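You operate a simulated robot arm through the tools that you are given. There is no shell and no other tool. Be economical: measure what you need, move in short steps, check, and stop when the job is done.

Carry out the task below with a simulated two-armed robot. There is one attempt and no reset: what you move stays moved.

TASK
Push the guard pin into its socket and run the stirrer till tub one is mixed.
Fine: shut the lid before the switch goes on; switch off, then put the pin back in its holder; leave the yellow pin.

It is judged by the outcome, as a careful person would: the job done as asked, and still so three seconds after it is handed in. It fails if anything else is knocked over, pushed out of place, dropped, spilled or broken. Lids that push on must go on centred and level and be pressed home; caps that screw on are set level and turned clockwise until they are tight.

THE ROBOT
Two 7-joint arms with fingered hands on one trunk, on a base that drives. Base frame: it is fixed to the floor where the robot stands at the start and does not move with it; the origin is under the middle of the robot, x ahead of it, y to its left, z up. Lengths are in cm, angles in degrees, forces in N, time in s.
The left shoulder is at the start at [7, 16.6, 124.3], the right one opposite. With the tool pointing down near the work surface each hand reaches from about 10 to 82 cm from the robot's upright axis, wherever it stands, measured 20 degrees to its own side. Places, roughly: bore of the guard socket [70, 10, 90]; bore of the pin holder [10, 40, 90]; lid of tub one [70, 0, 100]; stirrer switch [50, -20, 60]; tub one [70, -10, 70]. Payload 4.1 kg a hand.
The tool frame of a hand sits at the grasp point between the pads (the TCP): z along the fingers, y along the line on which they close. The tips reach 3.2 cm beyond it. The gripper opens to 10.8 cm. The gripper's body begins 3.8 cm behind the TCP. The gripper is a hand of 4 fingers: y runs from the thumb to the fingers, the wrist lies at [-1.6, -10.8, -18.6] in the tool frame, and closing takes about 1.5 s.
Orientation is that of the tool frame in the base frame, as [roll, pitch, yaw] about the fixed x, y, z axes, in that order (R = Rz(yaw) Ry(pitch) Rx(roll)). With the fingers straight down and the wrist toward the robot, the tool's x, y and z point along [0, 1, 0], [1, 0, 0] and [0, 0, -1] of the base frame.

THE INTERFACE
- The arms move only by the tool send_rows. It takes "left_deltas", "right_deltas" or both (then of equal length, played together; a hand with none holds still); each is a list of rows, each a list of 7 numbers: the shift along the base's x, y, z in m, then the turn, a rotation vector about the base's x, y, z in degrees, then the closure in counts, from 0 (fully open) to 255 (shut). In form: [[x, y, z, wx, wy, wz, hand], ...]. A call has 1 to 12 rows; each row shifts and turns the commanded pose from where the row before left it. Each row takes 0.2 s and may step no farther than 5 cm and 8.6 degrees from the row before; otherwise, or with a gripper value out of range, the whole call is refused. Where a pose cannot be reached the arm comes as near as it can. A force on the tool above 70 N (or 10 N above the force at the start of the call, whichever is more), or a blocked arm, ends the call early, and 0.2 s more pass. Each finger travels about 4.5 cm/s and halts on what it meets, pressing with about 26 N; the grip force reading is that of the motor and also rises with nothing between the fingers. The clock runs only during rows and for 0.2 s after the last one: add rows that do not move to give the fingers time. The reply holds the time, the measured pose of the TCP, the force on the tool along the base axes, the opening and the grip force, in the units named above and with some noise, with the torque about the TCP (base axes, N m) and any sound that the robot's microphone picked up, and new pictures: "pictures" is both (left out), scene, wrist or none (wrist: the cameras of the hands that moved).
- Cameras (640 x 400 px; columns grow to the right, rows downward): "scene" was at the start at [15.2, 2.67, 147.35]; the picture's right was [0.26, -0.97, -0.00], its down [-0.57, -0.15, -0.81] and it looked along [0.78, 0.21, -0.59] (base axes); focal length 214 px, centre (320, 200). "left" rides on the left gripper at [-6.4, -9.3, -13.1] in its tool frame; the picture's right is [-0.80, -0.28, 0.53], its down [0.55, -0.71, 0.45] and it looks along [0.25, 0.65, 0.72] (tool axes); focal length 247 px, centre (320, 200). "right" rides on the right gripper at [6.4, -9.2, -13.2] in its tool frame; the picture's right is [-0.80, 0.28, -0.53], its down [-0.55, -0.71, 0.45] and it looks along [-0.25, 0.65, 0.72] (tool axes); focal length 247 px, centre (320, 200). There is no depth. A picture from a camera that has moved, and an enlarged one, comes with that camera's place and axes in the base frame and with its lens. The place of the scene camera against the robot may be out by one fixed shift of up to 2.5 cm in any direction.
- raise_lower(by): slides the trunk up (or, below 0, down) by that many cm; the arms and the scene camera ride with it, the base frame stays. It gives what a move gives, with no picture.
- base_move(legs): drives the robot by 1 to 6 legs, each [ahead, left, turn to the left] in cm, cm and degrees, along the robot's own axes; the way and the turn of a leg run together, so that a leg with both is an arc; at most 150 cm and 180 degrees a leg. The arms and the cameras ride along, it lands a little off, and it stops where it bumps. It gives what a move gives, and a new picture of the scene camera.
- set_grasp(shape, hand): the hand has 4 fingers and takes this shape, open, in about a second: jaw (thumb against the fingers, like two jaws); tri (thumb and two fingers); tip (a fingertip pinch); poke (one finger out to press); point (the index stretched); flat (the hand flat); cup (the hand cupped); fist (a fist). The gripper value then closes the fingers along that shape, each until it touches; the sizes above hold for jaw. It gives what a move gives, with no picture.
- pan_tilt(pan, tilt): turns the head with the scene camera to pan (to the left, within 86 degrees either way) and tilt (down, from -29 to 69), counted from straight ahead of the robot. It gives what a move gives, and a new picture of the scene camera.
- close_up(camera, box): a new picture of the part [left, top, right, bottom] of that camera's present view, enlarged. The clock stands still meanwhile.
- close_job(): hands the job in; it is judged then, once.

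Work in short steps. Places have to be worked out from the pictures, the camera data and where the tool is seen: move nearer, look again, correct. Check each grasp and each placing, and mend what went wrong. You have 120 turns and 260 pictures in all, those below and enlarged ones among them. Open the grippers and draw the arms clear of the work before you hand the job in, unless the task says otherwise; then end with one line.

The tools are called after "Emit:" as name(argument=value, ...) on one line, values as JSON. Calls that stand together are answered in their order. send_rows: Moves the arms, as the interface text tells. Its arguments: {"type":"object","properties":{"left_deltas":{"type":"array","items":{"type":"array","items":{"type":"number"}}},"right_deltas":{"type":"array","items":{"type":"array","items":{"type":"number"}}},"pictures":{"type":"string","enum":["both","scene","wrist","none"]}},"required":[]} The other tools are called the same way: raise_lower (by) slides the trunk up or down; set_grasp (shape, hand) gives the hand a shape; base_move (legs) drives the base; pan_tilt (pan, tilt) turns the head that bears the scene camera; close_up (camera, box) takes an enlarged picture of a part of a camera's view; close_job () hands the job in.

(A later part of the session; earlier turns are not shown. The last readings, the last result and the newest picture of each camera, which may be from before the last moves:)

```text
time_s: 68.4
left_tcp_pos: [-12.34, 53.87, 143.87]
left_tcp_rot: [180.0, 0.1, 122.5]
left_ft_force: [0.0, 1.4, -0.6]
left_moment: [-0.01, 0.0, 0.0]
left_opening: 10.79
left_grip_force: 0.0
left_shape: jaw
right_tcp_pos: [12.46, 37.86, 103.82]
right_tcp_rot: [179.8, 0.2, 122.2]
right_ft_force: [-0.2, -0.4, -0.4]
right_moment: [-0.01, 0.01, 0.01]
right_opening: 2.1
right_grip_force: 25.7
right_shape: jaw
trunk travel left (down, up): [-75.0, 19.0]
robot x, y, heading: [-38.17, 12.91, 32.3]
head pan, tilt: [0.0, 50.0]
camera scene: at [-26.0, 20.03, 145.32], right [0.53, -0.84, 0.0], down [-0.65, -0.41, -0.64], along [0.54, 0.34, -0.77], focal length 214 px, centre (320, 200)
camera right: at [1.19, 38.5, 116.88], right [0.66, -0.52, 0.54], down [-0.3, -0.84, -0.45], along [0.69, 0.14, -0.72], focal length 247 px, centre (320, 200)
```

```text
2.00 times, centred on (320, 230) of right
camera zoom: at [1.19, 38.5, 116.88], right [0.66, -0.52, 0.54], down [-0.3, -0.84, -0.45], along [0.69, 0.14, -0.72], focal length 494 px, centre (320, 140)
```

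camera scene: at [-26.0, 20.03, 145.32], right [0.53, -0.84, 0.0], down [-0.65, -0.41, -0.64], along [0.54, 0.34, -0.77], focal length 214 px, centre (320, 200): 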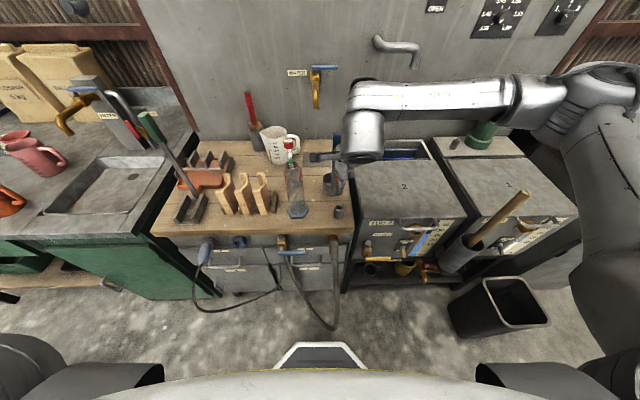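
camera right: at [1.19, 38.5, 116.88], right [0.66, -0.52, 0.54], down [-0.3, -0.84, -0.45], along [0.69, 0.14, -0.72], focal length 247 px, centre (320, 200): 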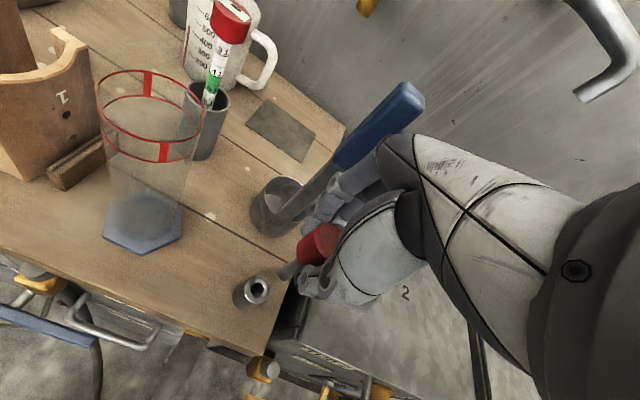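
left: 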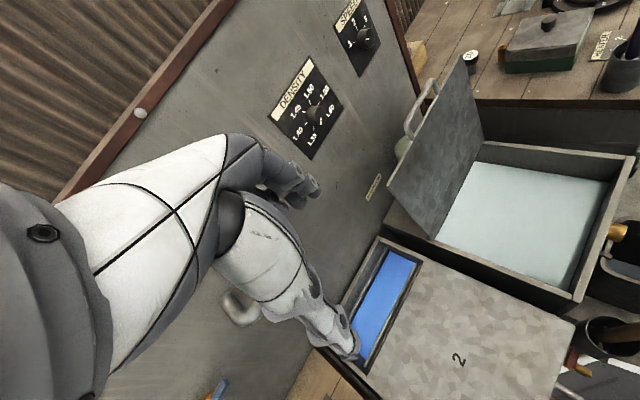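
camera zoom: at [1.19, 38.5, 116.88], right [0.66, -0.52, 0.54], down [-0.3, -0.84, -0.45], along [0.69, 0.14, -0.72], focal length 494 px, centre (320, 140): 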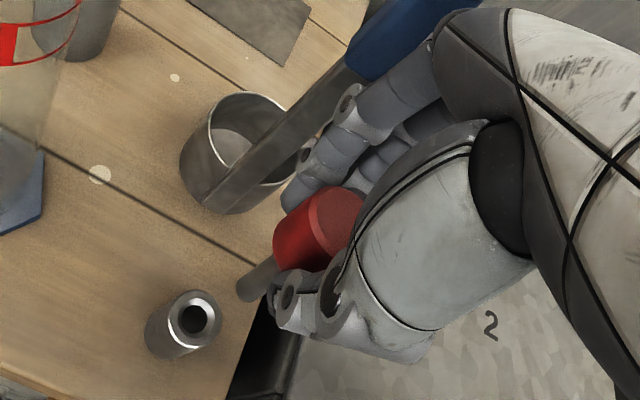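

The pin is out, held straight, and the bore sits about 4.2 cm below the TCP when seated. I'll raise the hand and drive back in front of tub 1.

Emit:
send_rows(right_deltas=[[0, 0, 0.04, 0, 0, 0, 255], [0, 0, 0.04, 0, 0, 0, 255], [0, 0, 0.04, 0, 0, 0, 255], [0, 0, 0.04, 0, 0, 0, 255], [0, 0, 0.04, 0, 0, 0, 255], [0, 0, 0.03, 0, 0, 0, 255], [0, 0, 0, 0, 0, 0, 255]], pictures="none")

Emit:
base_move(legs=[[0, -45, 0], [12, 0, 0]])

Emit:
pan_tilt(pan=-10, tilt=40)

Emit:
close_up(camera="right", box=[0, 0, 640, 400])

```text
time_s: 70.0
left_tcp_pos: [-12.28, 53.87, 143.81]
left_tcp_rot: [-180.0, 0.1, 122.3]
left_ft_force: [0.7, 0.0, 0.6]
left_moment: [-0.01, -0.03, 0.0]
left_opening: 10.81
left_grip_force: 0.2
left_shape: jaw
right_tcp_pos: [12.74, 37.85, 126.82]
right_tcp_rot: [179.8, 0.2, 122.4]
right_ft_force: [0.7, -0.1, -0.4]
right_moment: [0.0, 0.01, 0.03]
right_opening: 2.1
right_grip_force: 25.9
right_shape: jaw
trunk travel left (down, up): [-75.0, 19.0]
robot x, y, heading: [-38.46, 12.49, 32.2]
head pan, tilt: [0.0, 50.0]
```

```text
time_s: 73.6
left_tcp_pos: [21.75, 22.2, 143.83]
left_tcp_rot: [-180.0, 0.1, 122.3]
left_ft_force: [0.1, 0.7, 0.6]
left_moment: [0.03, -0.02, -0.01]
left_opening: 10.77
left_grip_force: 0.1
left_shape: jaw
right_tcp_pos: [46.75, 6.58, 126.81]
right_tcp_rot: [179.7, 0.2, 122.3]
right_ft_force: [0.0, -0.1, -1.3]
right_moment: [0.04, -0.01, -0.01]
right_opening: 2.08
right_grip_force: 25.8
right_shape: jaw
trunk travel left (down, up): [-75.0, 19.0]
robot x, y, heading: [-4.17, -18.42, 32.6]
head pan, tilt: [0.0, 50.0]
camera scene: at [8.08, -11.53, 145.35], right [0.54, -0.84, 0.0], down [-0.65, -0.41, -0.64], along [0.54, 0.35, -0.77], focal length 214 px, centre (320, 200)
```

scene: 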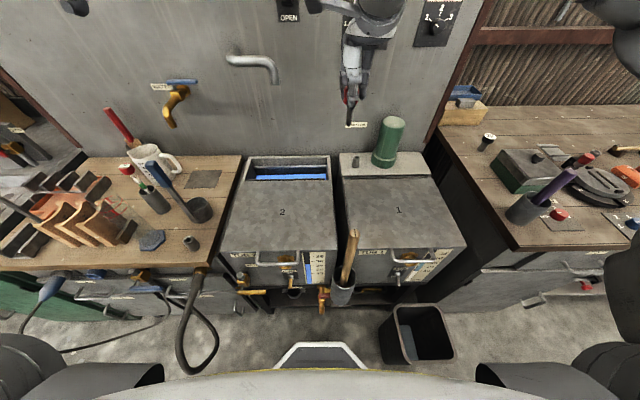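

```text
time_s: 74.3
left_tcp_pos: [21.99, 22.56, 143.9]
left_tcp_rot: [180.0, 0.1, 122.5]
left_ft_force: [-0.2, 0.1, 0.3]
left_moment: [0.01, 0.0, 0.01]
left_opening: 10.79
left_grip_force: 0.2
left_shape: jaw
right_tcp_pos: [47.05, 6.81, 126.65]
right_tcp_rot: [179.8, 0.2, 122.4]
right_ft_force: [0.2, 1.3, -1.0]
right_moment: [0.0, 0.0, 0.02]
right_opening: 2.1
right_grip_force: 26.0
right_shape: jaw
trunk travel left (down, up): [-75.0, 19.0]
robot x, y, heading: [-4.22, -18.54, 32.4]
head pan, tilt: [-10.0, 40.0]
camera scene: at [9.62, -12.22, 146.73], right [0.38, -0.92, 0.0], down [-0.6, -0.25, -0.76], along [0.71, 0.29, -0.64], focal length 214 px, centre (320, 200)
```

scene: 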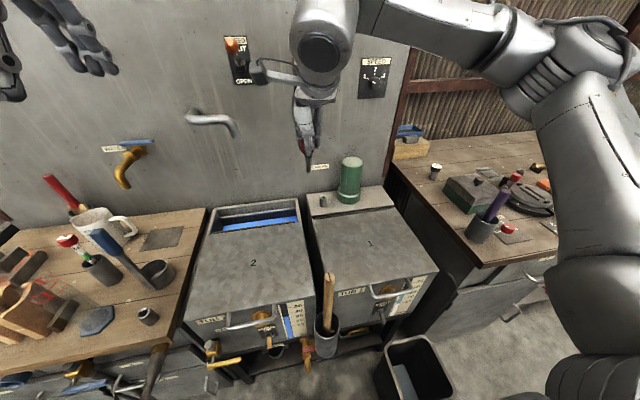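

```text
1.00 times, centred on (320, 200) of right
camera zoom: at [35.64, 7.18, 139.82], right [0.66, -0.52, 0.54], down [-0.3, -0.84, -0.45], along [0.68, 0.14, -0.72], focal length 247 px, centre (320, 200)
```

zoom: 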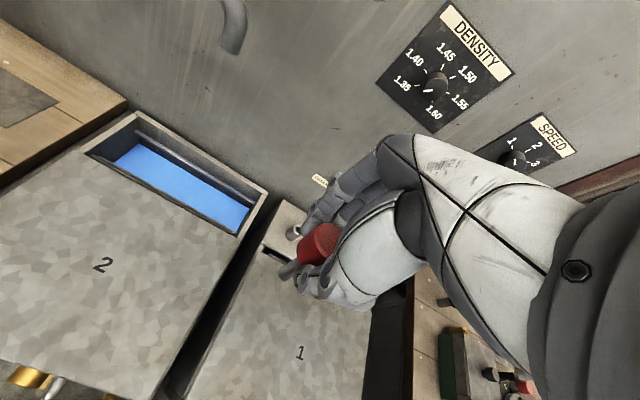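

I'll move the pin towards the socket (about (69.5, 12.3, 90)), staying above it, to get a close wrist view.

Emit:
send_rows(right_deltas=[[0.031, 0.004, -0.025, 0, 0, 0, 255], [0.031, 0.004, -0.025, 0, 0, 0, 255], [0.031, 0.004, -0.025, 0, 0, 0, 255], [0.031, 0.004, -0.025, 0, 0, 0, 255], [0.031, 0.004, -0.025, 0, 0, 0, 255], [0.031, 0.004, -0.025, 0, 0, 0, 255], [0, 0, 0, 0, 0, 0, 255]])

Emit:
close_up(camera="right", box=[200, 130, 400, 330])

Emit:
close_up(camera="scene", box=[270, 120, 400, 240])

Emit:
close_up(camera="left", box=[340, 0, 640, 200])

```text
time_s: 75.9
left_tcp_pos: [21.79, 22.35, 143.84]
left_tcp_rot: [179.9, 0.2, 122.3]
left_ft_force: [-0.2, -0.7, 0.1]
left_moment: [-0.04, -0.01, 0.0]
left_opening: 10.75
left_grip_force: 0.0
left_shape: jaw
right_tcp_pos: [65.35, 8.91, 111.78]
right_tcp_rot: [179.7, 0.2, 122.4]
right_ft_force: [-0.3, 0.2, -0.7]
right_moment: [-0.03, -0.02, -0.02]
right_opening: 2.08
right_grip_force: 26.1
right_shape: jaw
trunk travel left (down, up): [-75.0, 19.0]
robot x, y, heading: [-4.5, -18.65, 32.4]
head pan, tilt: [-10.0, 40.0]
camera scene: at [9.47, -12.32, 146.75], right [0.38, -0.92, 0.0], down [-0.59, -0.25, -0.77], along [0.71, 0.29, -0.64], focal length 214 px, centre (320, 200)
camera right: at [54.03, 9.59, 124.83], right [0.66, -0.52, 0.54], down [-0.3, -0.84, -0.45], along [0.69, 0.14, -0.71], focal length 247 px, centre (320, 200)
```

scene: 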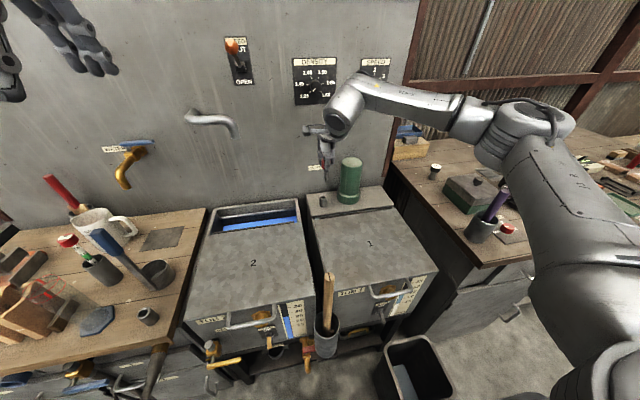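
right: 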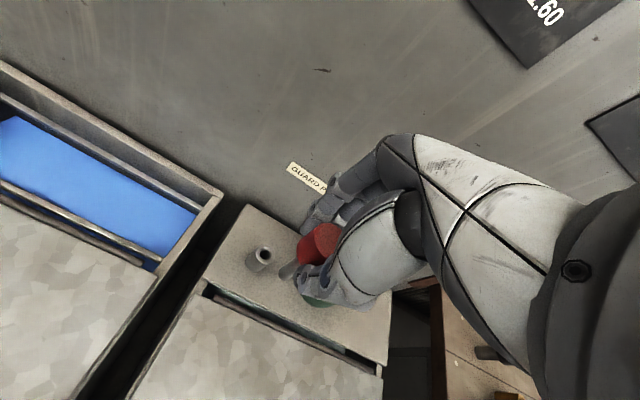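

```text
2.00 times, centred on (300, 230) of right
camera zoom: at [54.03, 9.59, 124.83], right [0.66, -0.52, 0.54], down [-0.3, -0.84, -0.45], along [0.69, 0.14, -0.71], focal length 494 px, centre (360, 140)
```

zoom: 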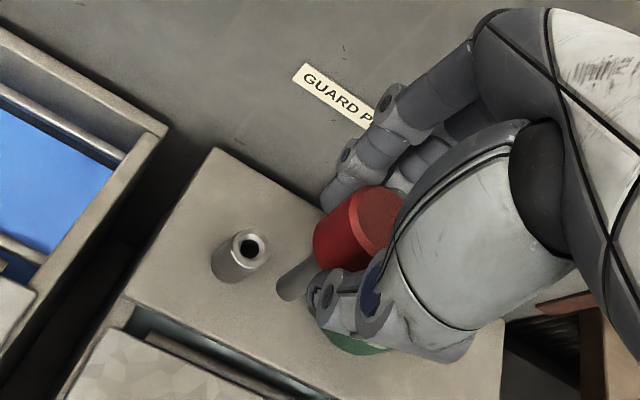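

```text
3.33 times, centred on (335, 180) of scene
camera zoom: at [9.47, -12.32, 146.75], right [0.38, -0.92, 0.0], down [-0.59, -0.25, -0.77], along [0.71, 0.29, -0.64], focal length 715 px, centre (270, 267)
```

zoom: 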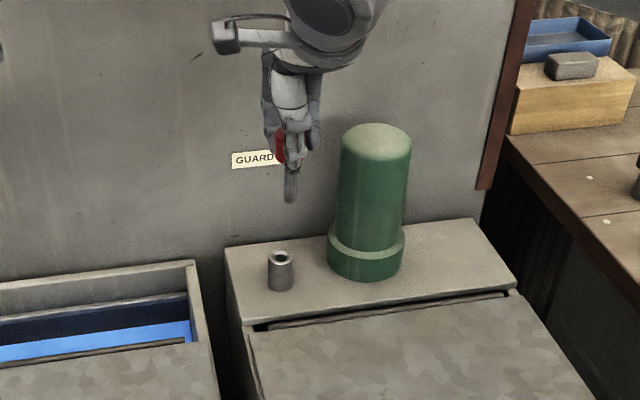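

```text
2.00 times, centred on (490, 100) of left
camera zoom: at [17.42, 12.03, 157.18], right [0.19, -0.83, -0.53], down [-0.89, 0.08, -0.45], along [0.42, 0.56, -0.72], focal length 494 px, centre (-20, 400)
```

zoom: 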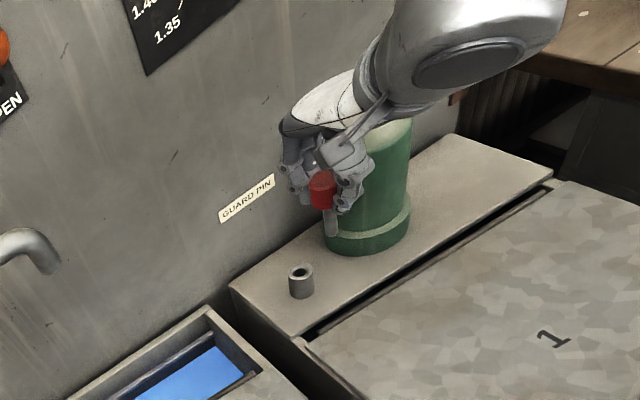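

Left and right views intersect at socket bore ≈ (70.9, 12.3, 92); the pin tip is about 7.6 cm below the TCP. Moving the tip to just above the bore.

Emit:
send_rows(right_deltas=[[0.018, 0.011, -0.02, 0, 0, 0, 255], [0.018, 0.011, -0.02, 0, 0, 0, 255], [0.0195, 0.012, -0.03, 0, 0, 0, 255], [0, 0, -0.02, 0, 0, 0, 255], [0, 0, 0, 0, 0, 0, 255], [0, 0, 0, 0, 0, 0, 255]], pictures="wrist")

Emit:
close_up(camera="right", box=[220, 180, 380, 340])

Emit:
close_up(camera="left", box=[440, 50, 600, 160])

Emit:
close_up(camera="scene", box=[290, 140, 390, 220])

```text
time_s: 77.3
left_tcp_pos: [21.87, 22.44, 143.95]
left_tcp_rot: [-180.0, 0.1, 122.4]
left_ft_force: [-0.3, -1.0, 0.1]
left_moment: [0.0, -0.04, -0.01]
left_opening: 10.74
left_grip_force: 0.2
left_shape: jaw
right_tcp_pos: [71.01, 12.5, 102.73]
right_tcp_rot: [179.8, 0.2, 122.4]
right_ft_force: [0.0, -1.1, -0.2]
right_moment: [0.01, 0.02, 0.02]
right_opening: 2.1
right_grip_force: 26.4
right_shape: jaw
trunk travel left (down, up): [-75.0, 19.0]
robot x, y, heading: [-4.54, -18.67, 32.3]
head pan, tilt: [-10.0, 40.0]
camera right: at [59.68, 12.95, 115.81], right [0.66, -0.52, 0.54], down [-0.3, -0.84, -0.45], along [0.69, 0.14, -0.72], focal length 247 px, centre (320, 200)
```

right: 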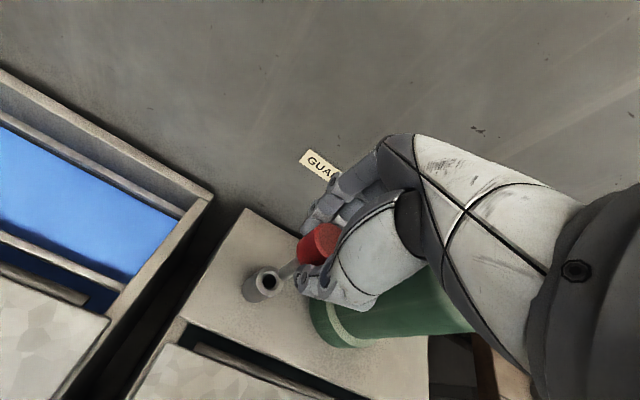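

```text
2.50 times, centred on (300, 260) of right
camera zoom: at [59.68, 12.95, 115.81], right [0.66, -0.52, 0.54], down [-0.3, -0.84, -0.45], along [0.69, 0.14, -0.72], focal length 617 px, centre (370, 50)
```

zoom: 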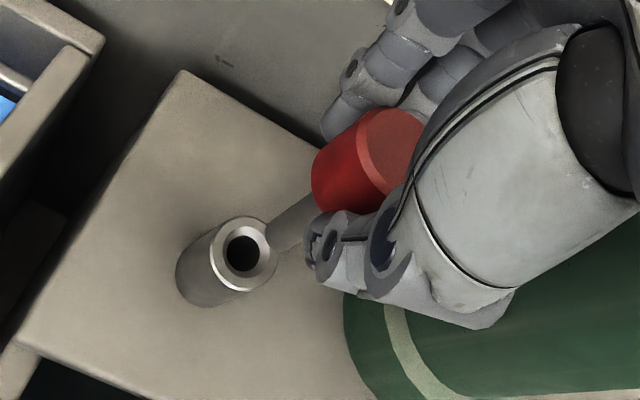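

```text
3.64 times, centred on (520, 105) of left
camera zoom: at [17.5, 12.09, 157.15], right [0.19, -0.83, -0.53], down [-0.89, 0.08, -0.45], along [0.42, 0.56, -0.72], focal length 898 px, centre (-407, 546)
```

zoom: 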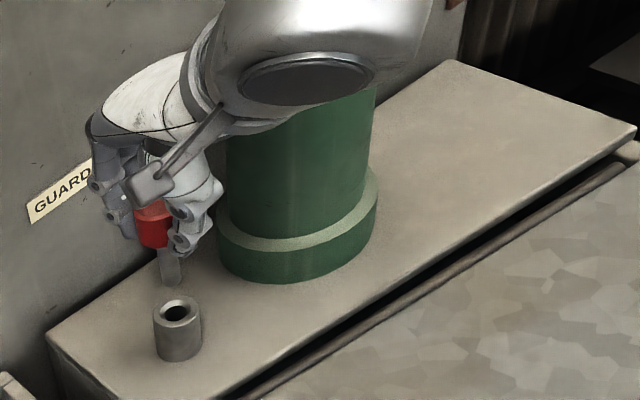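

```text
5.00 times, centred on (340, 180) of scene
camera zoom: at [9.55, -12.27, 146.74], right [0.38, -0.92, 0.0], down [-0.59, -0.25, -0.77], along [0.71, 0.29, -0.64], focal length 1072 px, centre (220, 300)
```

zoom: 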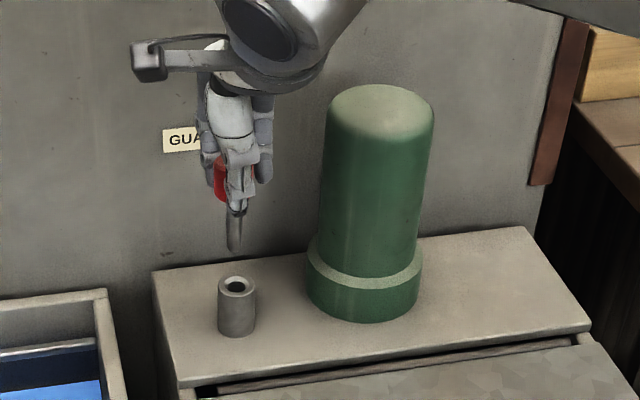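

Tip and bore agree within about 2 mm. Small correction, then lower 3 cm and check.

Emit:
send_rows(right_deltas=[[0.0015, -0.0012, -0.01, 0, 0, 0, 255], [0, 0, -0.01, 0, 0, 0, 255], [0, 0, -0.008, 0, 0, 0, 255], [0, 0, 0, 0, 0, 0, 255]], pictures="none")

Emit:
close_up(camera="right", box=[220, 180, 380, 340])

Emit:
close_up(camera="left", box=[440, 70, 540, 150])

Emit:
close_up(camera="scene", box=[300, 160, 360, 220])

```text
time_s: 78.3
left_tcp_pos: [21.85, 22.53, 143.78]
left_tcp_rot: [-180.0, 0.1, 122.4]
left_ft_force: [0.9, -0.2, -1.0]
left_moment: [0.0, -0.04, -0.02]
left_opening: 10.75
left_grip_force: 0.1
left_shape: jaw
right_tcp_pos: [71.16, 12.3, 99.97]
right_tcp_rot: [179.8, 0.3, 122.4]
right_ft_force: [0.7, 0.2, -1.5]
right_moment: [0.02, -0.01, -0.01]
right_opening: 2.12
right_grip_force: 25.7
right_shape: jaw
trunk travel left (down, up): [-75.0, 19.0]
robot x, y, heading: [-4.66, -18.83, 32.5]
head pan, tilt: [-10.0, 40.0]
```

```text
2.50 times, centred on (300, 260) of right
camera zoom: at [59.87, 12.84, 113.06], right [0.66, -0.52, 0.54], down [-0.3, -0.84, -0.45], along [0.69, 0.14, -0.71], focal length 617 px, centre (370, 50)
```

zoom: 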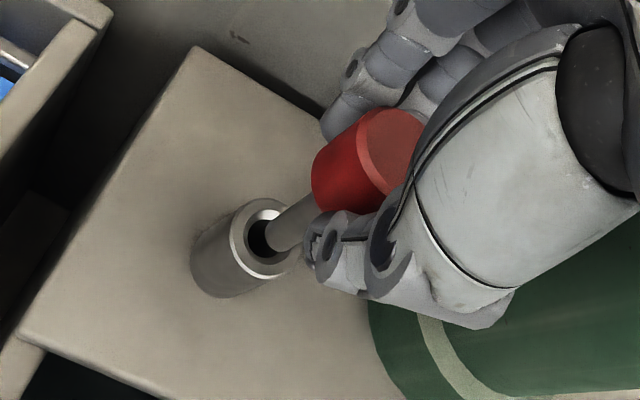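

```text
5.00 times, centred on (490, 110) of left
camera zoom: at [17.47, 12.05, 157.16], right [0.19, -0.83, -0.53], down [-0.89, 0.08, -0.45], along [0.42, 0.56, -0.72], focal length 1235 px, centre (-530, 650)
```

zoom: 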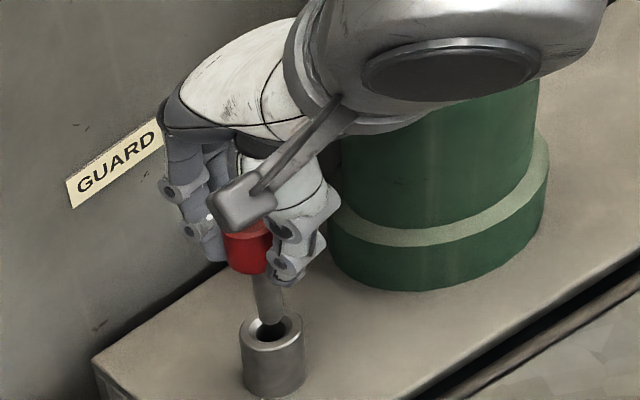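

```text
6.67 times, centred on (330, 190) of scene
camera zoom: at [9.52, -12.3, 146.75], right [0.38, -0.92, 0.0], down [-0.59, -0.25, -0.77], along [0.71, 0.29, -0.64], focal length 1430 px, centre (253, 267)
```

zoom: 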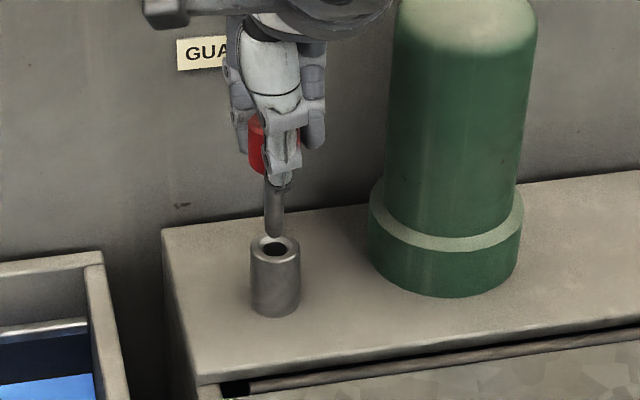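

Tip is about 0.8 cm above the bore and nearly centred; a 1 mm trim in y, then lower with force check.

Emit:
send_rows(right_deltas=[[0, 0.0012, -0.006, 0, 0, 0, 255], [0, 0, -0.006, 0, 0, 0, 255], [0, 0, -0.006, 0, 0, 0, 255], [0, 0, 0, 0, 0, 0, 255]], pictures="none")

Emit:
close_up(camera="right", box=[220, 180, 380, 340])

Emit:
close_up(camera="scene", box=[300, 160, 360, 220])

```text
time_s: 79.3
left_tcp_pos: [21.81, 22.36, 143.78]
left_tcp_rot: [180.0, 0.2, 122.4]
left_ft_force: [0.3, -0.2, 0.3]
left_moment: [-0.01, 0.02, 0.04]
left_opening: 10.77
left_grip_force: 0.0
left_shape: jaw
right_tcp_pos: [71.21, 12.45, 98.14]
right_tcp_rot: [179.6, 0.2, 122.3]
right_ft_force: [0.9, 0.9, 1.2]
right_moment: [0.01, -0.12, 0.02]
right_opening: 2.09
right_grip_force: 25.9
right_shape: jaw
trunk travel left (down, up): [-75.0, 19.0]
robot x, y, heading: [-4.27, -18.87, 32.6]
head pan, tilt: [-10.0, 40.0]
```

```text
2.50 times, centred on (300, 260) of right
camera zoom: at [59.83, 12.93, 111.27], right [0.66, -0.52, 0.54], down [-0.3, -0.84, -0.45], along [0.69, 0.14, -0.71], focal length 617 px, centre (370, 50)
```

zoom: 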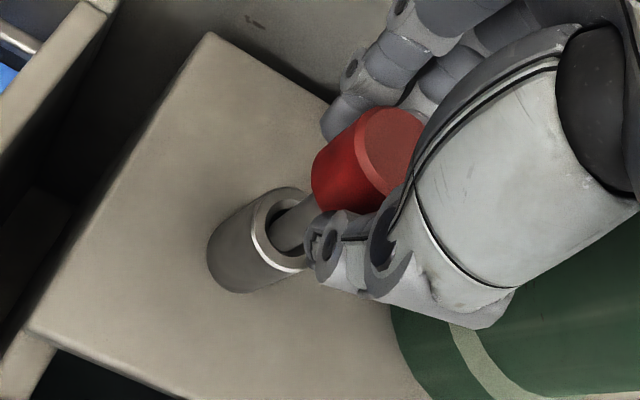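

```text
6.67 times, centred on (330, 190) of scene
camera zoom: at [9.51, -12.31, 146.75], right [0.38, -0.92, 0.0], down [-0.59, -0.25, -0.77], along [0.71, 0.29, -0.64], focal length 1430 px, centre (253, 267)
```

zoom: 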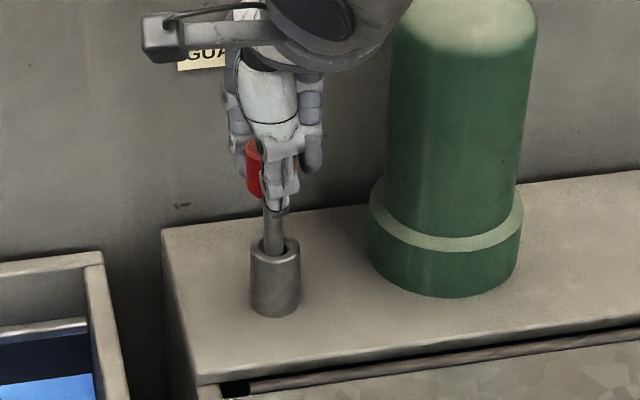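

The pin is in the bore. Pushing down in small steps until it bottoms.

Emit:
send_rows(right_deltas=[[0.0003, -0.0004, -0.005, 0, 0, 0, 255], [0, 0, -0.005, 0, 0, 0, 255], [0, 0, -0.005, 0, 0, 0, 255], [0, 0, -0.004, 0, 0, 0, 255], [0, 0, 0, 0, 0, 0, 255]], pictures="none")

Emit:
close_up(camera="right", box=[220, 180, 380, 340])

Emit:
close_up(camera="scene", box=[300, 160, 360, 220])

```text
time_s: 80.5
left_tcp_pos: [21.76, 22.42, 143.85]
left_tcp_rot: [-180.0, 0.1, 122.4]
left_ft_force: [0.2, 0.2, -0.5]
left_moment: [-0.01, -0.02, -0.01]
left_opening: 10.78
left_grip_force: 0.1
left_shape: jaw
right_tcp_pos: [71.25, 12.48, 96.14]
right_tcp_rot: [179.7, 0.2, 122.5]
right_ft_force: [2.1, 0.9, -1.4]
right_moment: [0.09, -0.15, 0.0]
right_opening: 2.11
right_grip_force: 25.8
right_shape: jaw
trunk travel left (down, up): [-75.0, 19.0]
robot x, y, heading: [-4.1, -18.58, 32.2]
head pan, tilt: [-10.0, 40.0]
```

```text
2.50 times, centred on (300, 260) of right
camera zoom: at [59.92, 12.91, 109.34], right [0.66, -0.52, 0.54], down [-0.3, -0.84, -0.45], along [0.69, 0.14, -0.72], focal length 617 px, centre (370, 50)
```

zoom: 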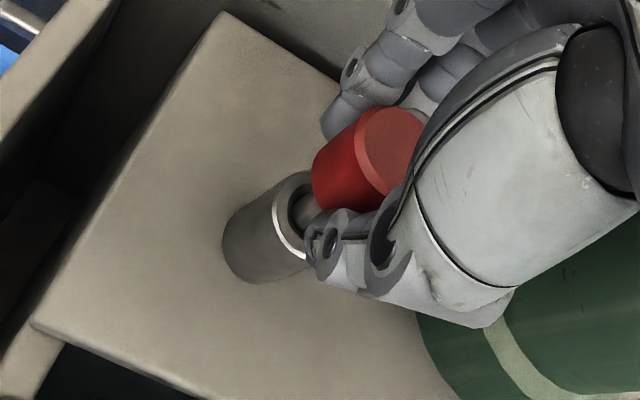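

```text
6.67 times, centred on (330, 190) of scene
camera zoom: at [9.55, -12.28, 146.74], right [0.38, -0.92, 0.0], down [-0.59, -0.25, -0.77], along [0.71, 0.29, -0.64], focal length 1430 px, centre (253, 267)
```

zoom: 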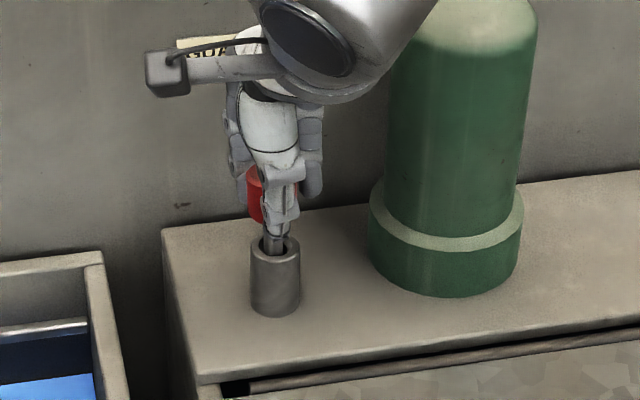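

Emit:
send_rows(right_deltas=[[0, 0, -0.004, 0, 0, 0, 255], [0, 0, -0.004, 0, 0, 0, 255], [0, 0, -0.004, 0, 0, 0, 255], [0, 0, 0, 0, 0, 0, 255]], pictures="none")

Emit:
close_up(camera="right", box=[220, 180, 380, 340])

```text
time_s: 81.5
left_tcp_pos: [21.88, 22.37, 143.79]
left_tcp_rot: [180.0, 0.1, 122.4]
left_ft_force: [0.1, -0.3, 0.3]
left_moment: [-0.01, 0.0, 0.02]
left_opening: 10.79
left_grip_force: 0.1
left_shape: jaw
right_tcp_pos: [71.26, 12.37, 95.06]
right_tcp_rot: [179.8, 0.2, 122.3]
right_ft_force: [2.3, 1.9, -0.1]
right_moment: [0.1, -0.18, 0.02]
right_opening: 2.15
right_grip_force: 26.5
right_shape: jaw
trunk travel left (down, up): [-75.0, 19.0]
robot x, y, heading: [-4.12, -18.69, 32.3]
head pan, tilt: [-10.0, 40.0]
```

```text
2.50 times, centred on (300, 260) of right
camera zoom: at [59.89, 12.9, 108.16], right [0.66, -0.52, 0.54], down [-0.3, -0.84, -0.45], along [0.69, 0.14, -0.72], focal length 617 px, centre (370, 50)
```

zoom: 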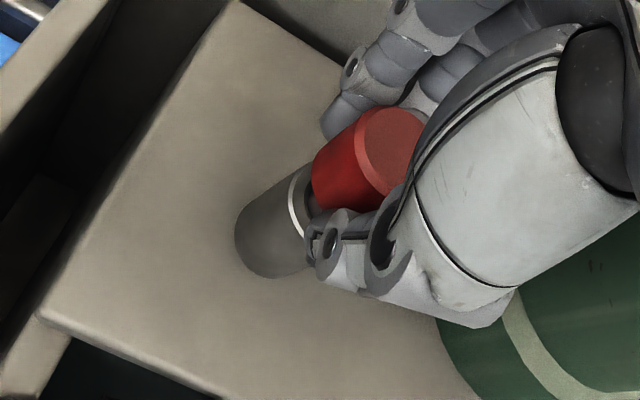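

Emit:
send_rows(right_deltas=[[0, 0, -0.003, 0, 0, 0, 255], [0, 0, -0.003, 0, 0, 0, 255], [0, 0, -0.003, 0, 0, 0, 255], [0, 0, 0, 0, 0, 0, 255]], pictures="none")

Emit:
close_up(camera="right", box=[220, 180, 380, 340])

```text
time_s: 82.5
left_tcp_pos: [21.65, 22.31, 143.87]
left_tcp_rot: [180.0, 0.1, 122.5]
left_ft_force: [-0.2, 0.0, 0.2]
left_moment: [-0.01, -0.01, 0.01]
left_opening: 10.78
left_grip_force: 0.1
left_shape: jaw
right_tcp_pos: [71.15, 12.31, 94.56]
right_tcp_rot: [179.6, 0.1, 122.4]
right_ft_force: [3.2, 2.5, 12.5]
right_moment: [0.12, -0.23, 0.03]
right_opening: 2.16
right_grip_force: 25.8
right_shape: jaw
trunk travel left (down, up): [-75.0, 19.0]
robot x, y, heading: [-4.18, -18.67, 32.3]
head pan, tilt: [-10.0, 40.0]
```

```text
2.50 times, centred on (300, 260) of right
camera zoom: at [59.8, 12.84, 107.53], right [0.66, -0.52, 0.54], down [-0.3, -0.84, -0.45], along [0.69, 0.14, -0.71], focal length 617 px, centre (370, 50)
```

zoom: 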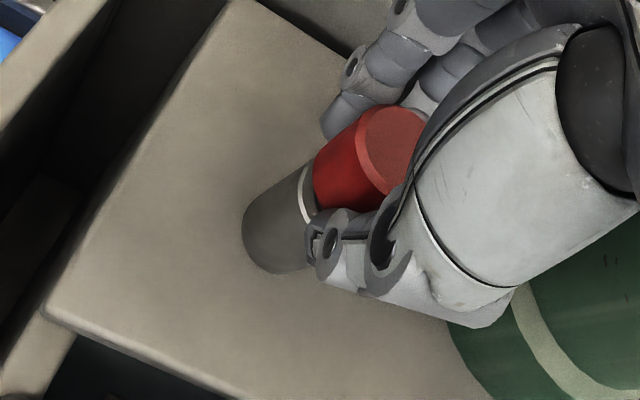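

Contact at z 94.56 (12.5 N). A firmer press to confirm it is home.

Emit:
send_rows(right_deltas=[[0, 0, -0.004, 0, 0, 0, 255], [0, 0, -0.003, 0, 0, 0, 255], [0, 0, 0, 0, 0, 0, 255]], pictures="none")

Emit:
close_up(camera="scene", box=[300, 160, 360, 220])

Emit:
close_up(camera="left", box=[440, 70, 540, 150])

```text
time_s: 83.3
left_tcp_pos: [21.35, 22.17, 143.98]
left_tcp_rot: [179.7, 0.1, 122.4]
left_ft_force: [0.4, -0.1, 0.3]
left_moment: [0.0, 0.0, -0.03]
left_opening: 10.76
left_grip_force: 0.1
left_shape: jaw
right_tcp_pos: [70.83, 12.24, 93.87]
right_tcp_rot: [179.5, 0.2, 122.5]
right_ft_force: [0.2, -1.4, 27.7]
right_moment: [-0.2, -0.06, 0.07]
right_opening: 2.15
right_grip_force: 25.5
right_shape: jaw
trunk travel left (down, up): [-75.0, 19.0]
robot x, y, heading: [-4.3, -18.65, 32.3]
head pan, tilt: [-10.0, 40.0]
```

```text
6.67 times, centred on (330, 190) of scene
camera zoom: at [9.03, -12.52, 146.81], right [0.38, -0.92, 0.0], down [-0.59, -0.24, -0.77], along [0.71, 0.29, -0.64], focal length 1430 px, centre (253, 267)
```

zoom: 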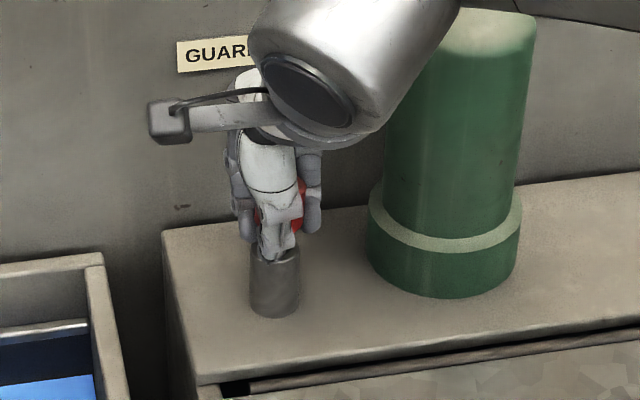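

```text
5.00 times, centred on (490, 110) of left
camera zoom: at [16.95, 11.82, 157.3], right [0.19, -0.82, -0.53], down [-0.89, 0.09, -0.45], along [0.42, 0.56, -0.72], focal length 1235 px, centre (-530, 650)
```

zoom: 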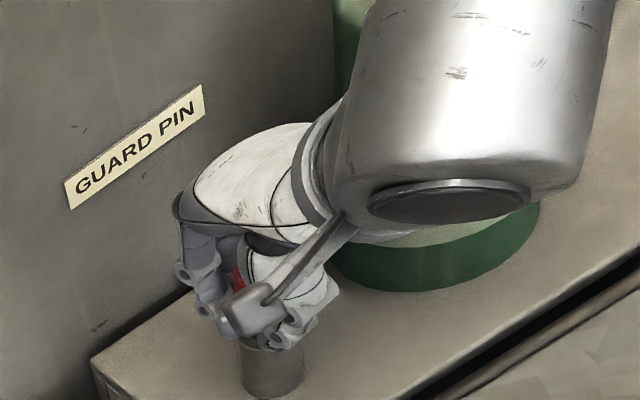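

Opening the hand and rising to inspect the pin.

Emit:
send_rows(right_deltas=[[0, 0, 0.007, 0, 0, 0, 200], [0, 0, 0, 0, 0, 0, 150], [0, 0, 0, 0, 0, 0, 110], [0, 0, 0.02, 0, 0, 0, 100], [0, 0, 0.03, 0, 0, 0, 100], [0, 0, 0.04, 0, 0, 0, 100], [0, 0, 0, 0, 0, 0, 100]], pictures="none")

Emit:
close_up(camera="right", box=[220, 160, 400, 340])

Emit:
close_up(camera="scene", box=[300, 160, 360, 220])

```text
time_s: 84.9
left_tcp_pos: [21.87, 22.44, 143.8]
left_tcp_rot: [-180.0, 0.1, 122.4]
left_ft_force: [-0.6, -0.4, 0.5]
left_moment: [0.0, -0.02, -0.02]
left_opening: 10.75
left_grip_force: 0.1
left_shape: jaw
right_tcp_pos: [71.4, 12.39, 103.04]
right_tcp_rot: [179.8, 0.2, 122.4]
right_ft_force: [1.3, 0.4, 0.9]
right_moment: [0.01, 0.01, -0.02]
right_opening: 6.53
right_grip_force: 0.1
right_shape: jaw
trunk travel left (down, up): [-75.0, 19.0]
robot x, y, heading: [-4.16, -18.3, 32.6]
head pan, tilt: [-10.0, 40.0]
```

```text
2.22 times, centred on (310, 250) of right
camera zoom: at [59.98, 12.91, 116.13], right [0.66, -0.52, 0.54], down [-0.3, -0.84, -0.45], along [0.69, 0.14, -0.72], focal length 549 px, centre (342, 89)
```

zoom: 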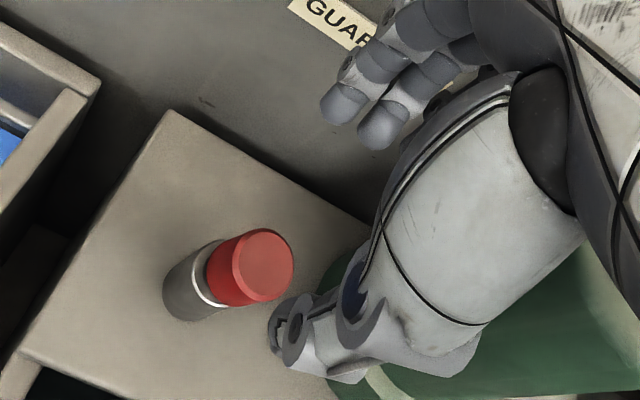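

```text
6.67 times, centred on (330, 190) of scene
camera zoom: at [9.58, -12.27, 146.74], right [0.38, -0.92, 0.0], down [-0.59, -0.25, -0.77], along [0.71, 0.29, -0.64], focal length 1430 px, centre (253, 267)
```

zoom: 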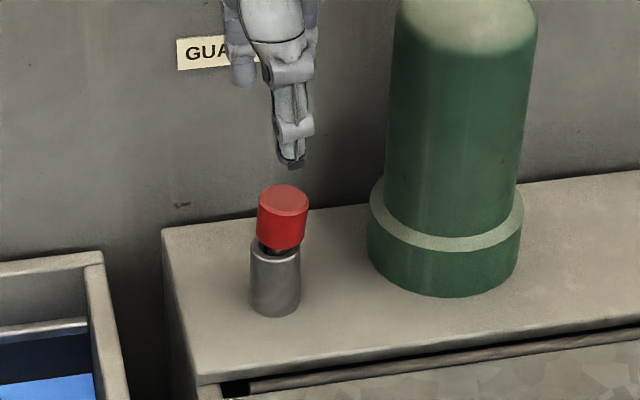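

The pin is in, but seems slightly proud and tilted. I'll close the fingers and press straight down on the head.

Emit:
send_rows(right_deltas=[[0, 0, 0.01, 0, 0, 0, 255], [0, 0, 0, 0, 0, 0, 255], [0, 0, 0, 0, 0, 0, 255], [0, 0, 0, 0, 0, 0, 255], [0, 0, 0, 0, 0, 0, 255], [0, 0, -0.01, 0, 0, 0, 255], [0, 0, -0.01, 0, 0, 0, 255], [0, 0, -0.01, 0, 0, 0, 255], [0, 0, 0, 0, 0, 0, 255]], pictures="none")

Emit:
close_up(camera="right", box=[220, 160, 400, 340])

Emit:
close_up(camera="scene", box=[300, 160, 360, 220])

```text
time_s: 86.9
left_tcp_pos: [21.84, 22.44, 143.82]
left_tcp_rot: [-180.0, 0.1, 122.3]
left_ft_force: [-0.4, -1.0, 0.5]
left_moment: [0.01, -0.01, 0.02]
left_opening: 10.77
left_grip_force: 0.1
left_shape: jaw
right_tcp_pos: [71.06, 12.35, 101.05]
right_tcp_rot: [179.9, 0.2, 122.4]
right_ft_force: [0.3, 0.0, -0.6]
right_moment: [-0.02, 0.0, -0.01]
right_opening: 0.0
right_grip_force: 25.8
right_shape: jaw
trunk travel left (down, up): [-75.0, 19.0]
robot x, y, heading: [-4.51, -19.14, 32.4]
head pan, tilt: [-10.0, 40.0]
```

```text
2.22 times, centred on (310, 250) of right
camera zoom: at [59.83, 12.87, 114.16], right [0.66, -0.52, 0.54], down [-0.3, -0.84, -0.45], along [0.69, 0.14, -0.72], focal length 549 px, centre (342, 89)
```

zoom: 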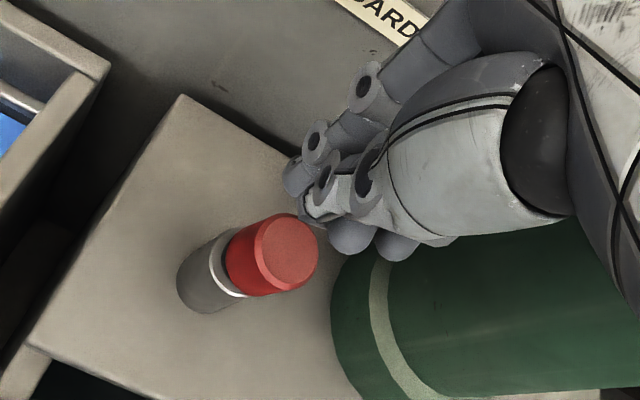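

```text
6.67 times, centred on (330, 190) of scene
camera zoom: at [9.51, -12.3, 146.75], right [0.38, -0.92, 0.0], down [-0.59, -0.25, -0.77], along [0.71, 0.29, -0.64], focal length 1430 px, centre (253, 267)
```

zoom: 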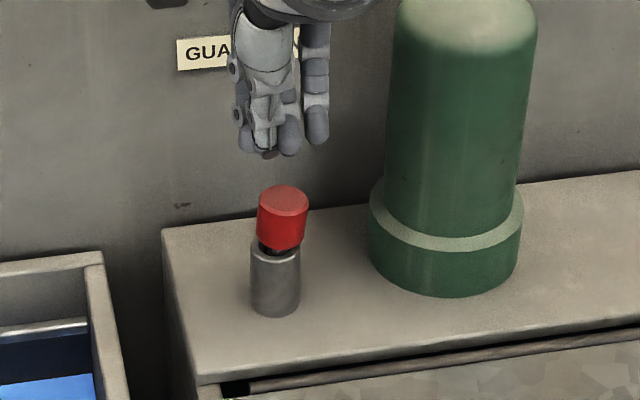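

Emit:
send_rows(right_deltas=[[0.0025, -0.004, -0.01, 0, 0, 0, 255], [0, 0, -0.01, 0, 0, 0, 255], [0, 0, -0.007, 0, 0, 0, 255], [0, 0, -0.005, 0, 0, 0, 255], [0, 0, -0.004, 0, 0, 0, 255], [0, 0, 0, 0, 0, 0, 255]], pictures="none")

Emit:
close_up(camera="scene", box=[300, 160, 360, 220])

```text
time_s: 88.3
left_tcp_pos: [21.58, 22.37, 143.92]
left_tcp_rot: [179.9, 0.1, 122.5]
left_ft_force: [0.3, 0.4, -0.3]
left_moment: [-0.02, -0.01, -0.01]
left_opening: 10.79
left_grip_force: 0.1
left_shape: jaw
right_tcp_pos: [71.33, 12.03, 97.7]
right_tcp_rot: [179.6, 0.1, 122.5]
right_ft_force: [-0.7, -0.8, 9.9]
right_moment: [-0.01, 0.07, -0.02]
right_opening: 0.0
right_grip_force: 26.4
right_shape: jaw
trunk travel left (down, up): [-75.0, 19.0]
robot x, y, heading: [-4.47, -18.58, 32.4]
head pan, tilt: [-10.0, 40.0]
```

```text
6.67 times, centred on (330, 190) of scene
camera zoom: at [9.37, -12.36, 146.78], right [0.38, -0.92, 0.0], down [-0.59, -0.24, -0.77], along [0.71, 0.29, -0.64], focal length 1430 px, centre (253, 267)
```

zoom: 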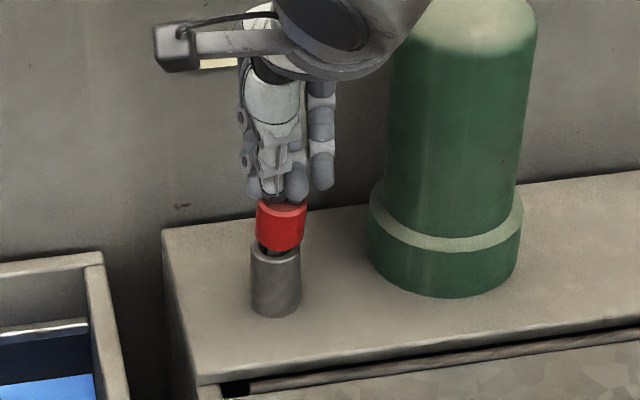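

Touching the head at 10 N. Pressing harder, up to about 50 N.

Emit:
send_rows(right_deltas=[[0, 0, -0.005, 0, 0, 0, 255], [0, 0, -0.005, 0, 0, 0, 255], [0, 0, -0.005, 0, 0, 0, 255], [0, 0, -0.005, 0, 0, 0, 255], [0, 0, 0, 0, 0, 0, 255]], pictures="none")

Emit:
close_up(camera="scene", box=[300, 160, 360, 220])

```text
time_s: 89.3
left_tcp_pos: [21.48, 22.23, 143.91]
left_tcp_rot: [179.8, 0.0, 122.5]
left_ft_force: [0.6, -0.4, -0.3]
left_moment: [0.0, 0.05, 0.0]
left_opening: 10.77
left_grip_force: 0.1
left_shape: jaw
right_tcp_pos: [71.51, 12.57, 97.51]
right_tcp_rot: [178.3, -0.7, 122.5]
right_ft_force: [-10.4, -4.4, 48.1]
right_moment: [-0.18, 0.41, -0.01]
right_opening: 0.01
right_grip_force: 26.4
right_shape: jaw
trunk travel left (down, up): [-75.0, 19.0]
robot x, y, heading: [-4.63, -18.94, 32.4]
head pan, tilt: [-10.0, 40.0]
stopped in row 4 (right hand): the force on the tool passed its limit (the readings are from after the stop); the commanded pose is now the measured one
```

```text
6.67 times, centred on (330, 190) of scene
camera zoom: at [9.19, -12.52, 146.76], right [0.38, -0.92, 0.0], down [-0.59, -0.24, -0.77], along [0.71, 0.29, -0.64], focal length 1430 px, centre (253, 267)
```

zoom: 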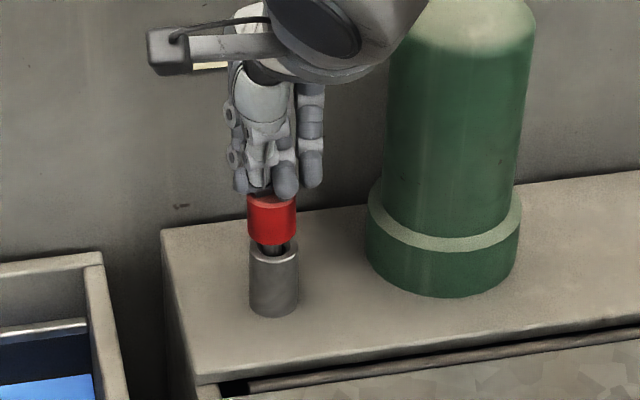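

It won't go deeper under about 70 N, and the gap matches how it sat in its holder, so it is home. Raising the hand and looking at the switch.

Emit:
send_rows(right_deltas=[[0, 0, 0.03, 0, 0, 0, 255], [0, 0, 0.04, 0, 0, 0, 255], [-0.01, -0.006, 0.04, 0, 0, 0, 255], [-0.03, -0.02, 0.03, 0, 0, 0, 255], [-0.03, -0.02, 0.02, 0, 0, 0, 255], [-0.03, -0.03, 0, 0, 0, 0, 255], [-0.02, -0.035, 0, 0, 0, 0, 255], [-0.02, -0.035, 0, 0, 0, 0, 255], [0, 0, 0, 0, 0, 0, 255]], pictures="wrist")

Emit:
close_up(camera="scene", box=[290, 160, 450, 340])

```text
time_s: 91.3
left_tcp_pos: [21.78, 22.61, 143.91]
left_tcp_rot: [180.0, 0.1, 122.4]
left_ft_force: [-0.2, 0.5, 0.5]
left_moment: [-0.07, 0.05, 0.0]
left_opening: 10.79
left_grip_force: 0.0
left_shape: jaw
right_tcp_pos: [57.57, -1.88, 112.52]
right_tcp_rot: [178.9, -0.2, 122.5]
right_ft_force: [0.2, 0.5, -0.3]
right_moment: [0.01, 0.02, 0.0]
right_opening: 0.03
right_grip_force: 25.7
right_shape: jaw
trunk travel left (down, up): [-75.0, 19.0]
robot x, y, heading: [-4.42, -18.6, 32.3]
head pan, tilt: [-10.0, 40.0]
camera right: at [46.19, -1.64, 125.55], right [0.66, -0.53, 0.53], down [-0.29, -0.84, -0.46], along [0.69, 0.15, -0.71], focal length 247 px, centre (320, 200)
```

right: 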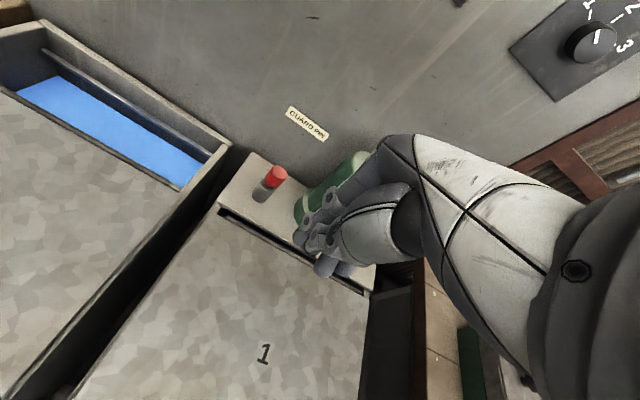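

```text
2.22 times, centred on (370, 250) of scene
camera zoom: at [9.54, -12.18, 146.74], right [0.38, -0.92, 0.0], down [-0.59, -0.25, -0.77], along [0.71, 0.29, -0.64], focal length 477 px, centre (209, 89)
```

zoom: 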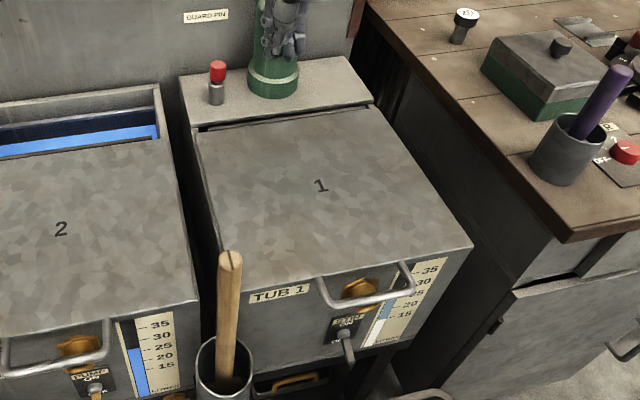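

The switch lever is at about (46,-21,66), pointing down (OFF), below the lid handle. I'll back the base off 15 cm for arm room and shape the right hand to poke.

Emit:
base_move(legs=[[-15, 0, 0]])

Emit:
set_grasp(hand="right", shape="poke")

Emit:
close_up(camera="scene", box=[320, 160, 480, 280])

Emit:
close_up(camera="right", box=[0, 0, 640, 400])

```text
time_s: 92.7
left_tcp_pos: [9.18, 14.41, 143.79]
left_tcp_rot: [-179.8, 0.0, 122.4]
left_ft_force: [-0.4, 1.0, 0.5]
left_moment: [-0.03, 0.01, 0.0]
left_opening: 10.78
left_grip_force: 0.0
left_shape: jaw
right_tcp_pos: [44.94, -10.15, 112.26]
right_tcp_rot: [179.0, -0.3, 122.6]
right_ft_force: [-0.9, 0.4, -0.3]
right_moment: [-0.02, 0.03, 0.02]
right_opening: 0.0
right_grip_force: 26.0
right_shape: jaw
trunk travel left (down, up): [-75.0, 19.0]
robot x, y, heading: [-17.33, -26.78, 32.6]
head pan, tilt: [-10.0, 40.0]
camera scene: at [-3.15, -20.35, 146.72], right [0.38, -0.92, 0.0], down [-0.6, -0.25, -0.76], along [0.71, 0.29, -0.64], focal length 214 px, centre (320, 200)
```

scene: 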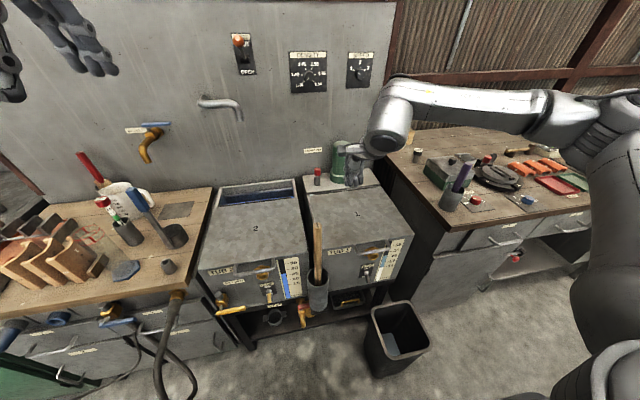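

```text
time_s: 93.6
left_tcp_pos: [8.92, 14.17, 143.91]
left_tcp_rot: [179.9, 0.1, 122.4]
left_ft_force: [0.6, -0.2, 0.2]
left_moment: [-0.01, -0.01, -0.05]
left_opening: 10.78
left_grip_force: 0.1
left_shape: jaw
right_tcp_pos: [44.63, -10.23, 112.43]
right_tcp_rot: [179.0, -0.4, 122.4]
right_ft_force: [0.2, -1.0, -0.6]
right_moment: [0.02, 0.03, -0.02]
right_opening: 0.0
right_grip_force: 0.2
right_shape: poke
trunk travel left (down, up): [-75.0, 19.0]
robot x, y, heading: [-16.71, -26.66, 32.3]
head pan, tilt: [-10.0, 40.0]
```

```text
3.33 times, centred on (400, 220) of scene
camera zoom: at [-3.39, -20.49, 146.75], right [0.38, -0.92, 0.0], down [-0.59, -0.24, -0.77], along [0.71, 0.29, -0.64], focal length 715 px, centre (53, 133)
```

zoom: 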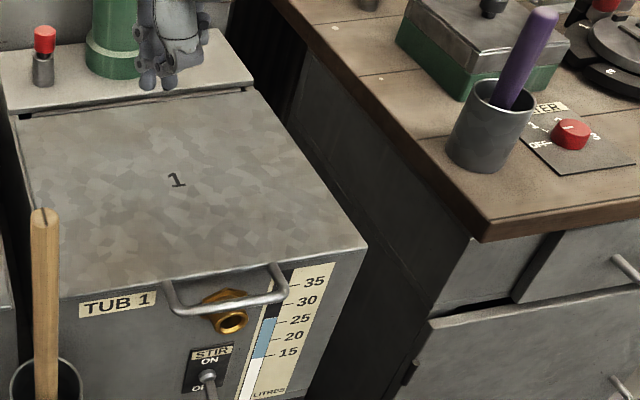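

```text
1.00 times, centred on (320, 200) of right
camera zoom: at [33.3, -9.94, 125.57], right [0.66, -0.53, 0.53], down [-0.29, -0.84, -0.46], along [0.69, 0.15, -0.71], focal length 247 px, centre (320, 200)
```

zoom: 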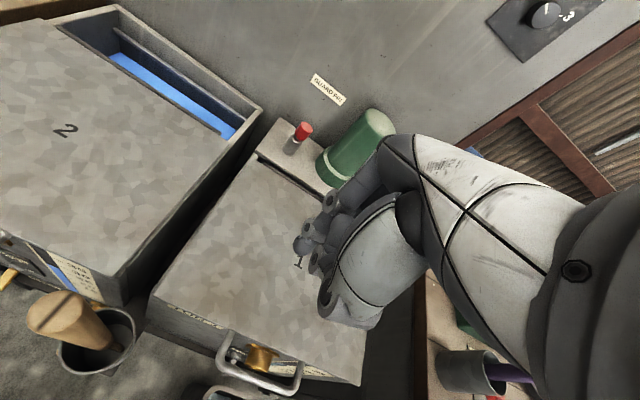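

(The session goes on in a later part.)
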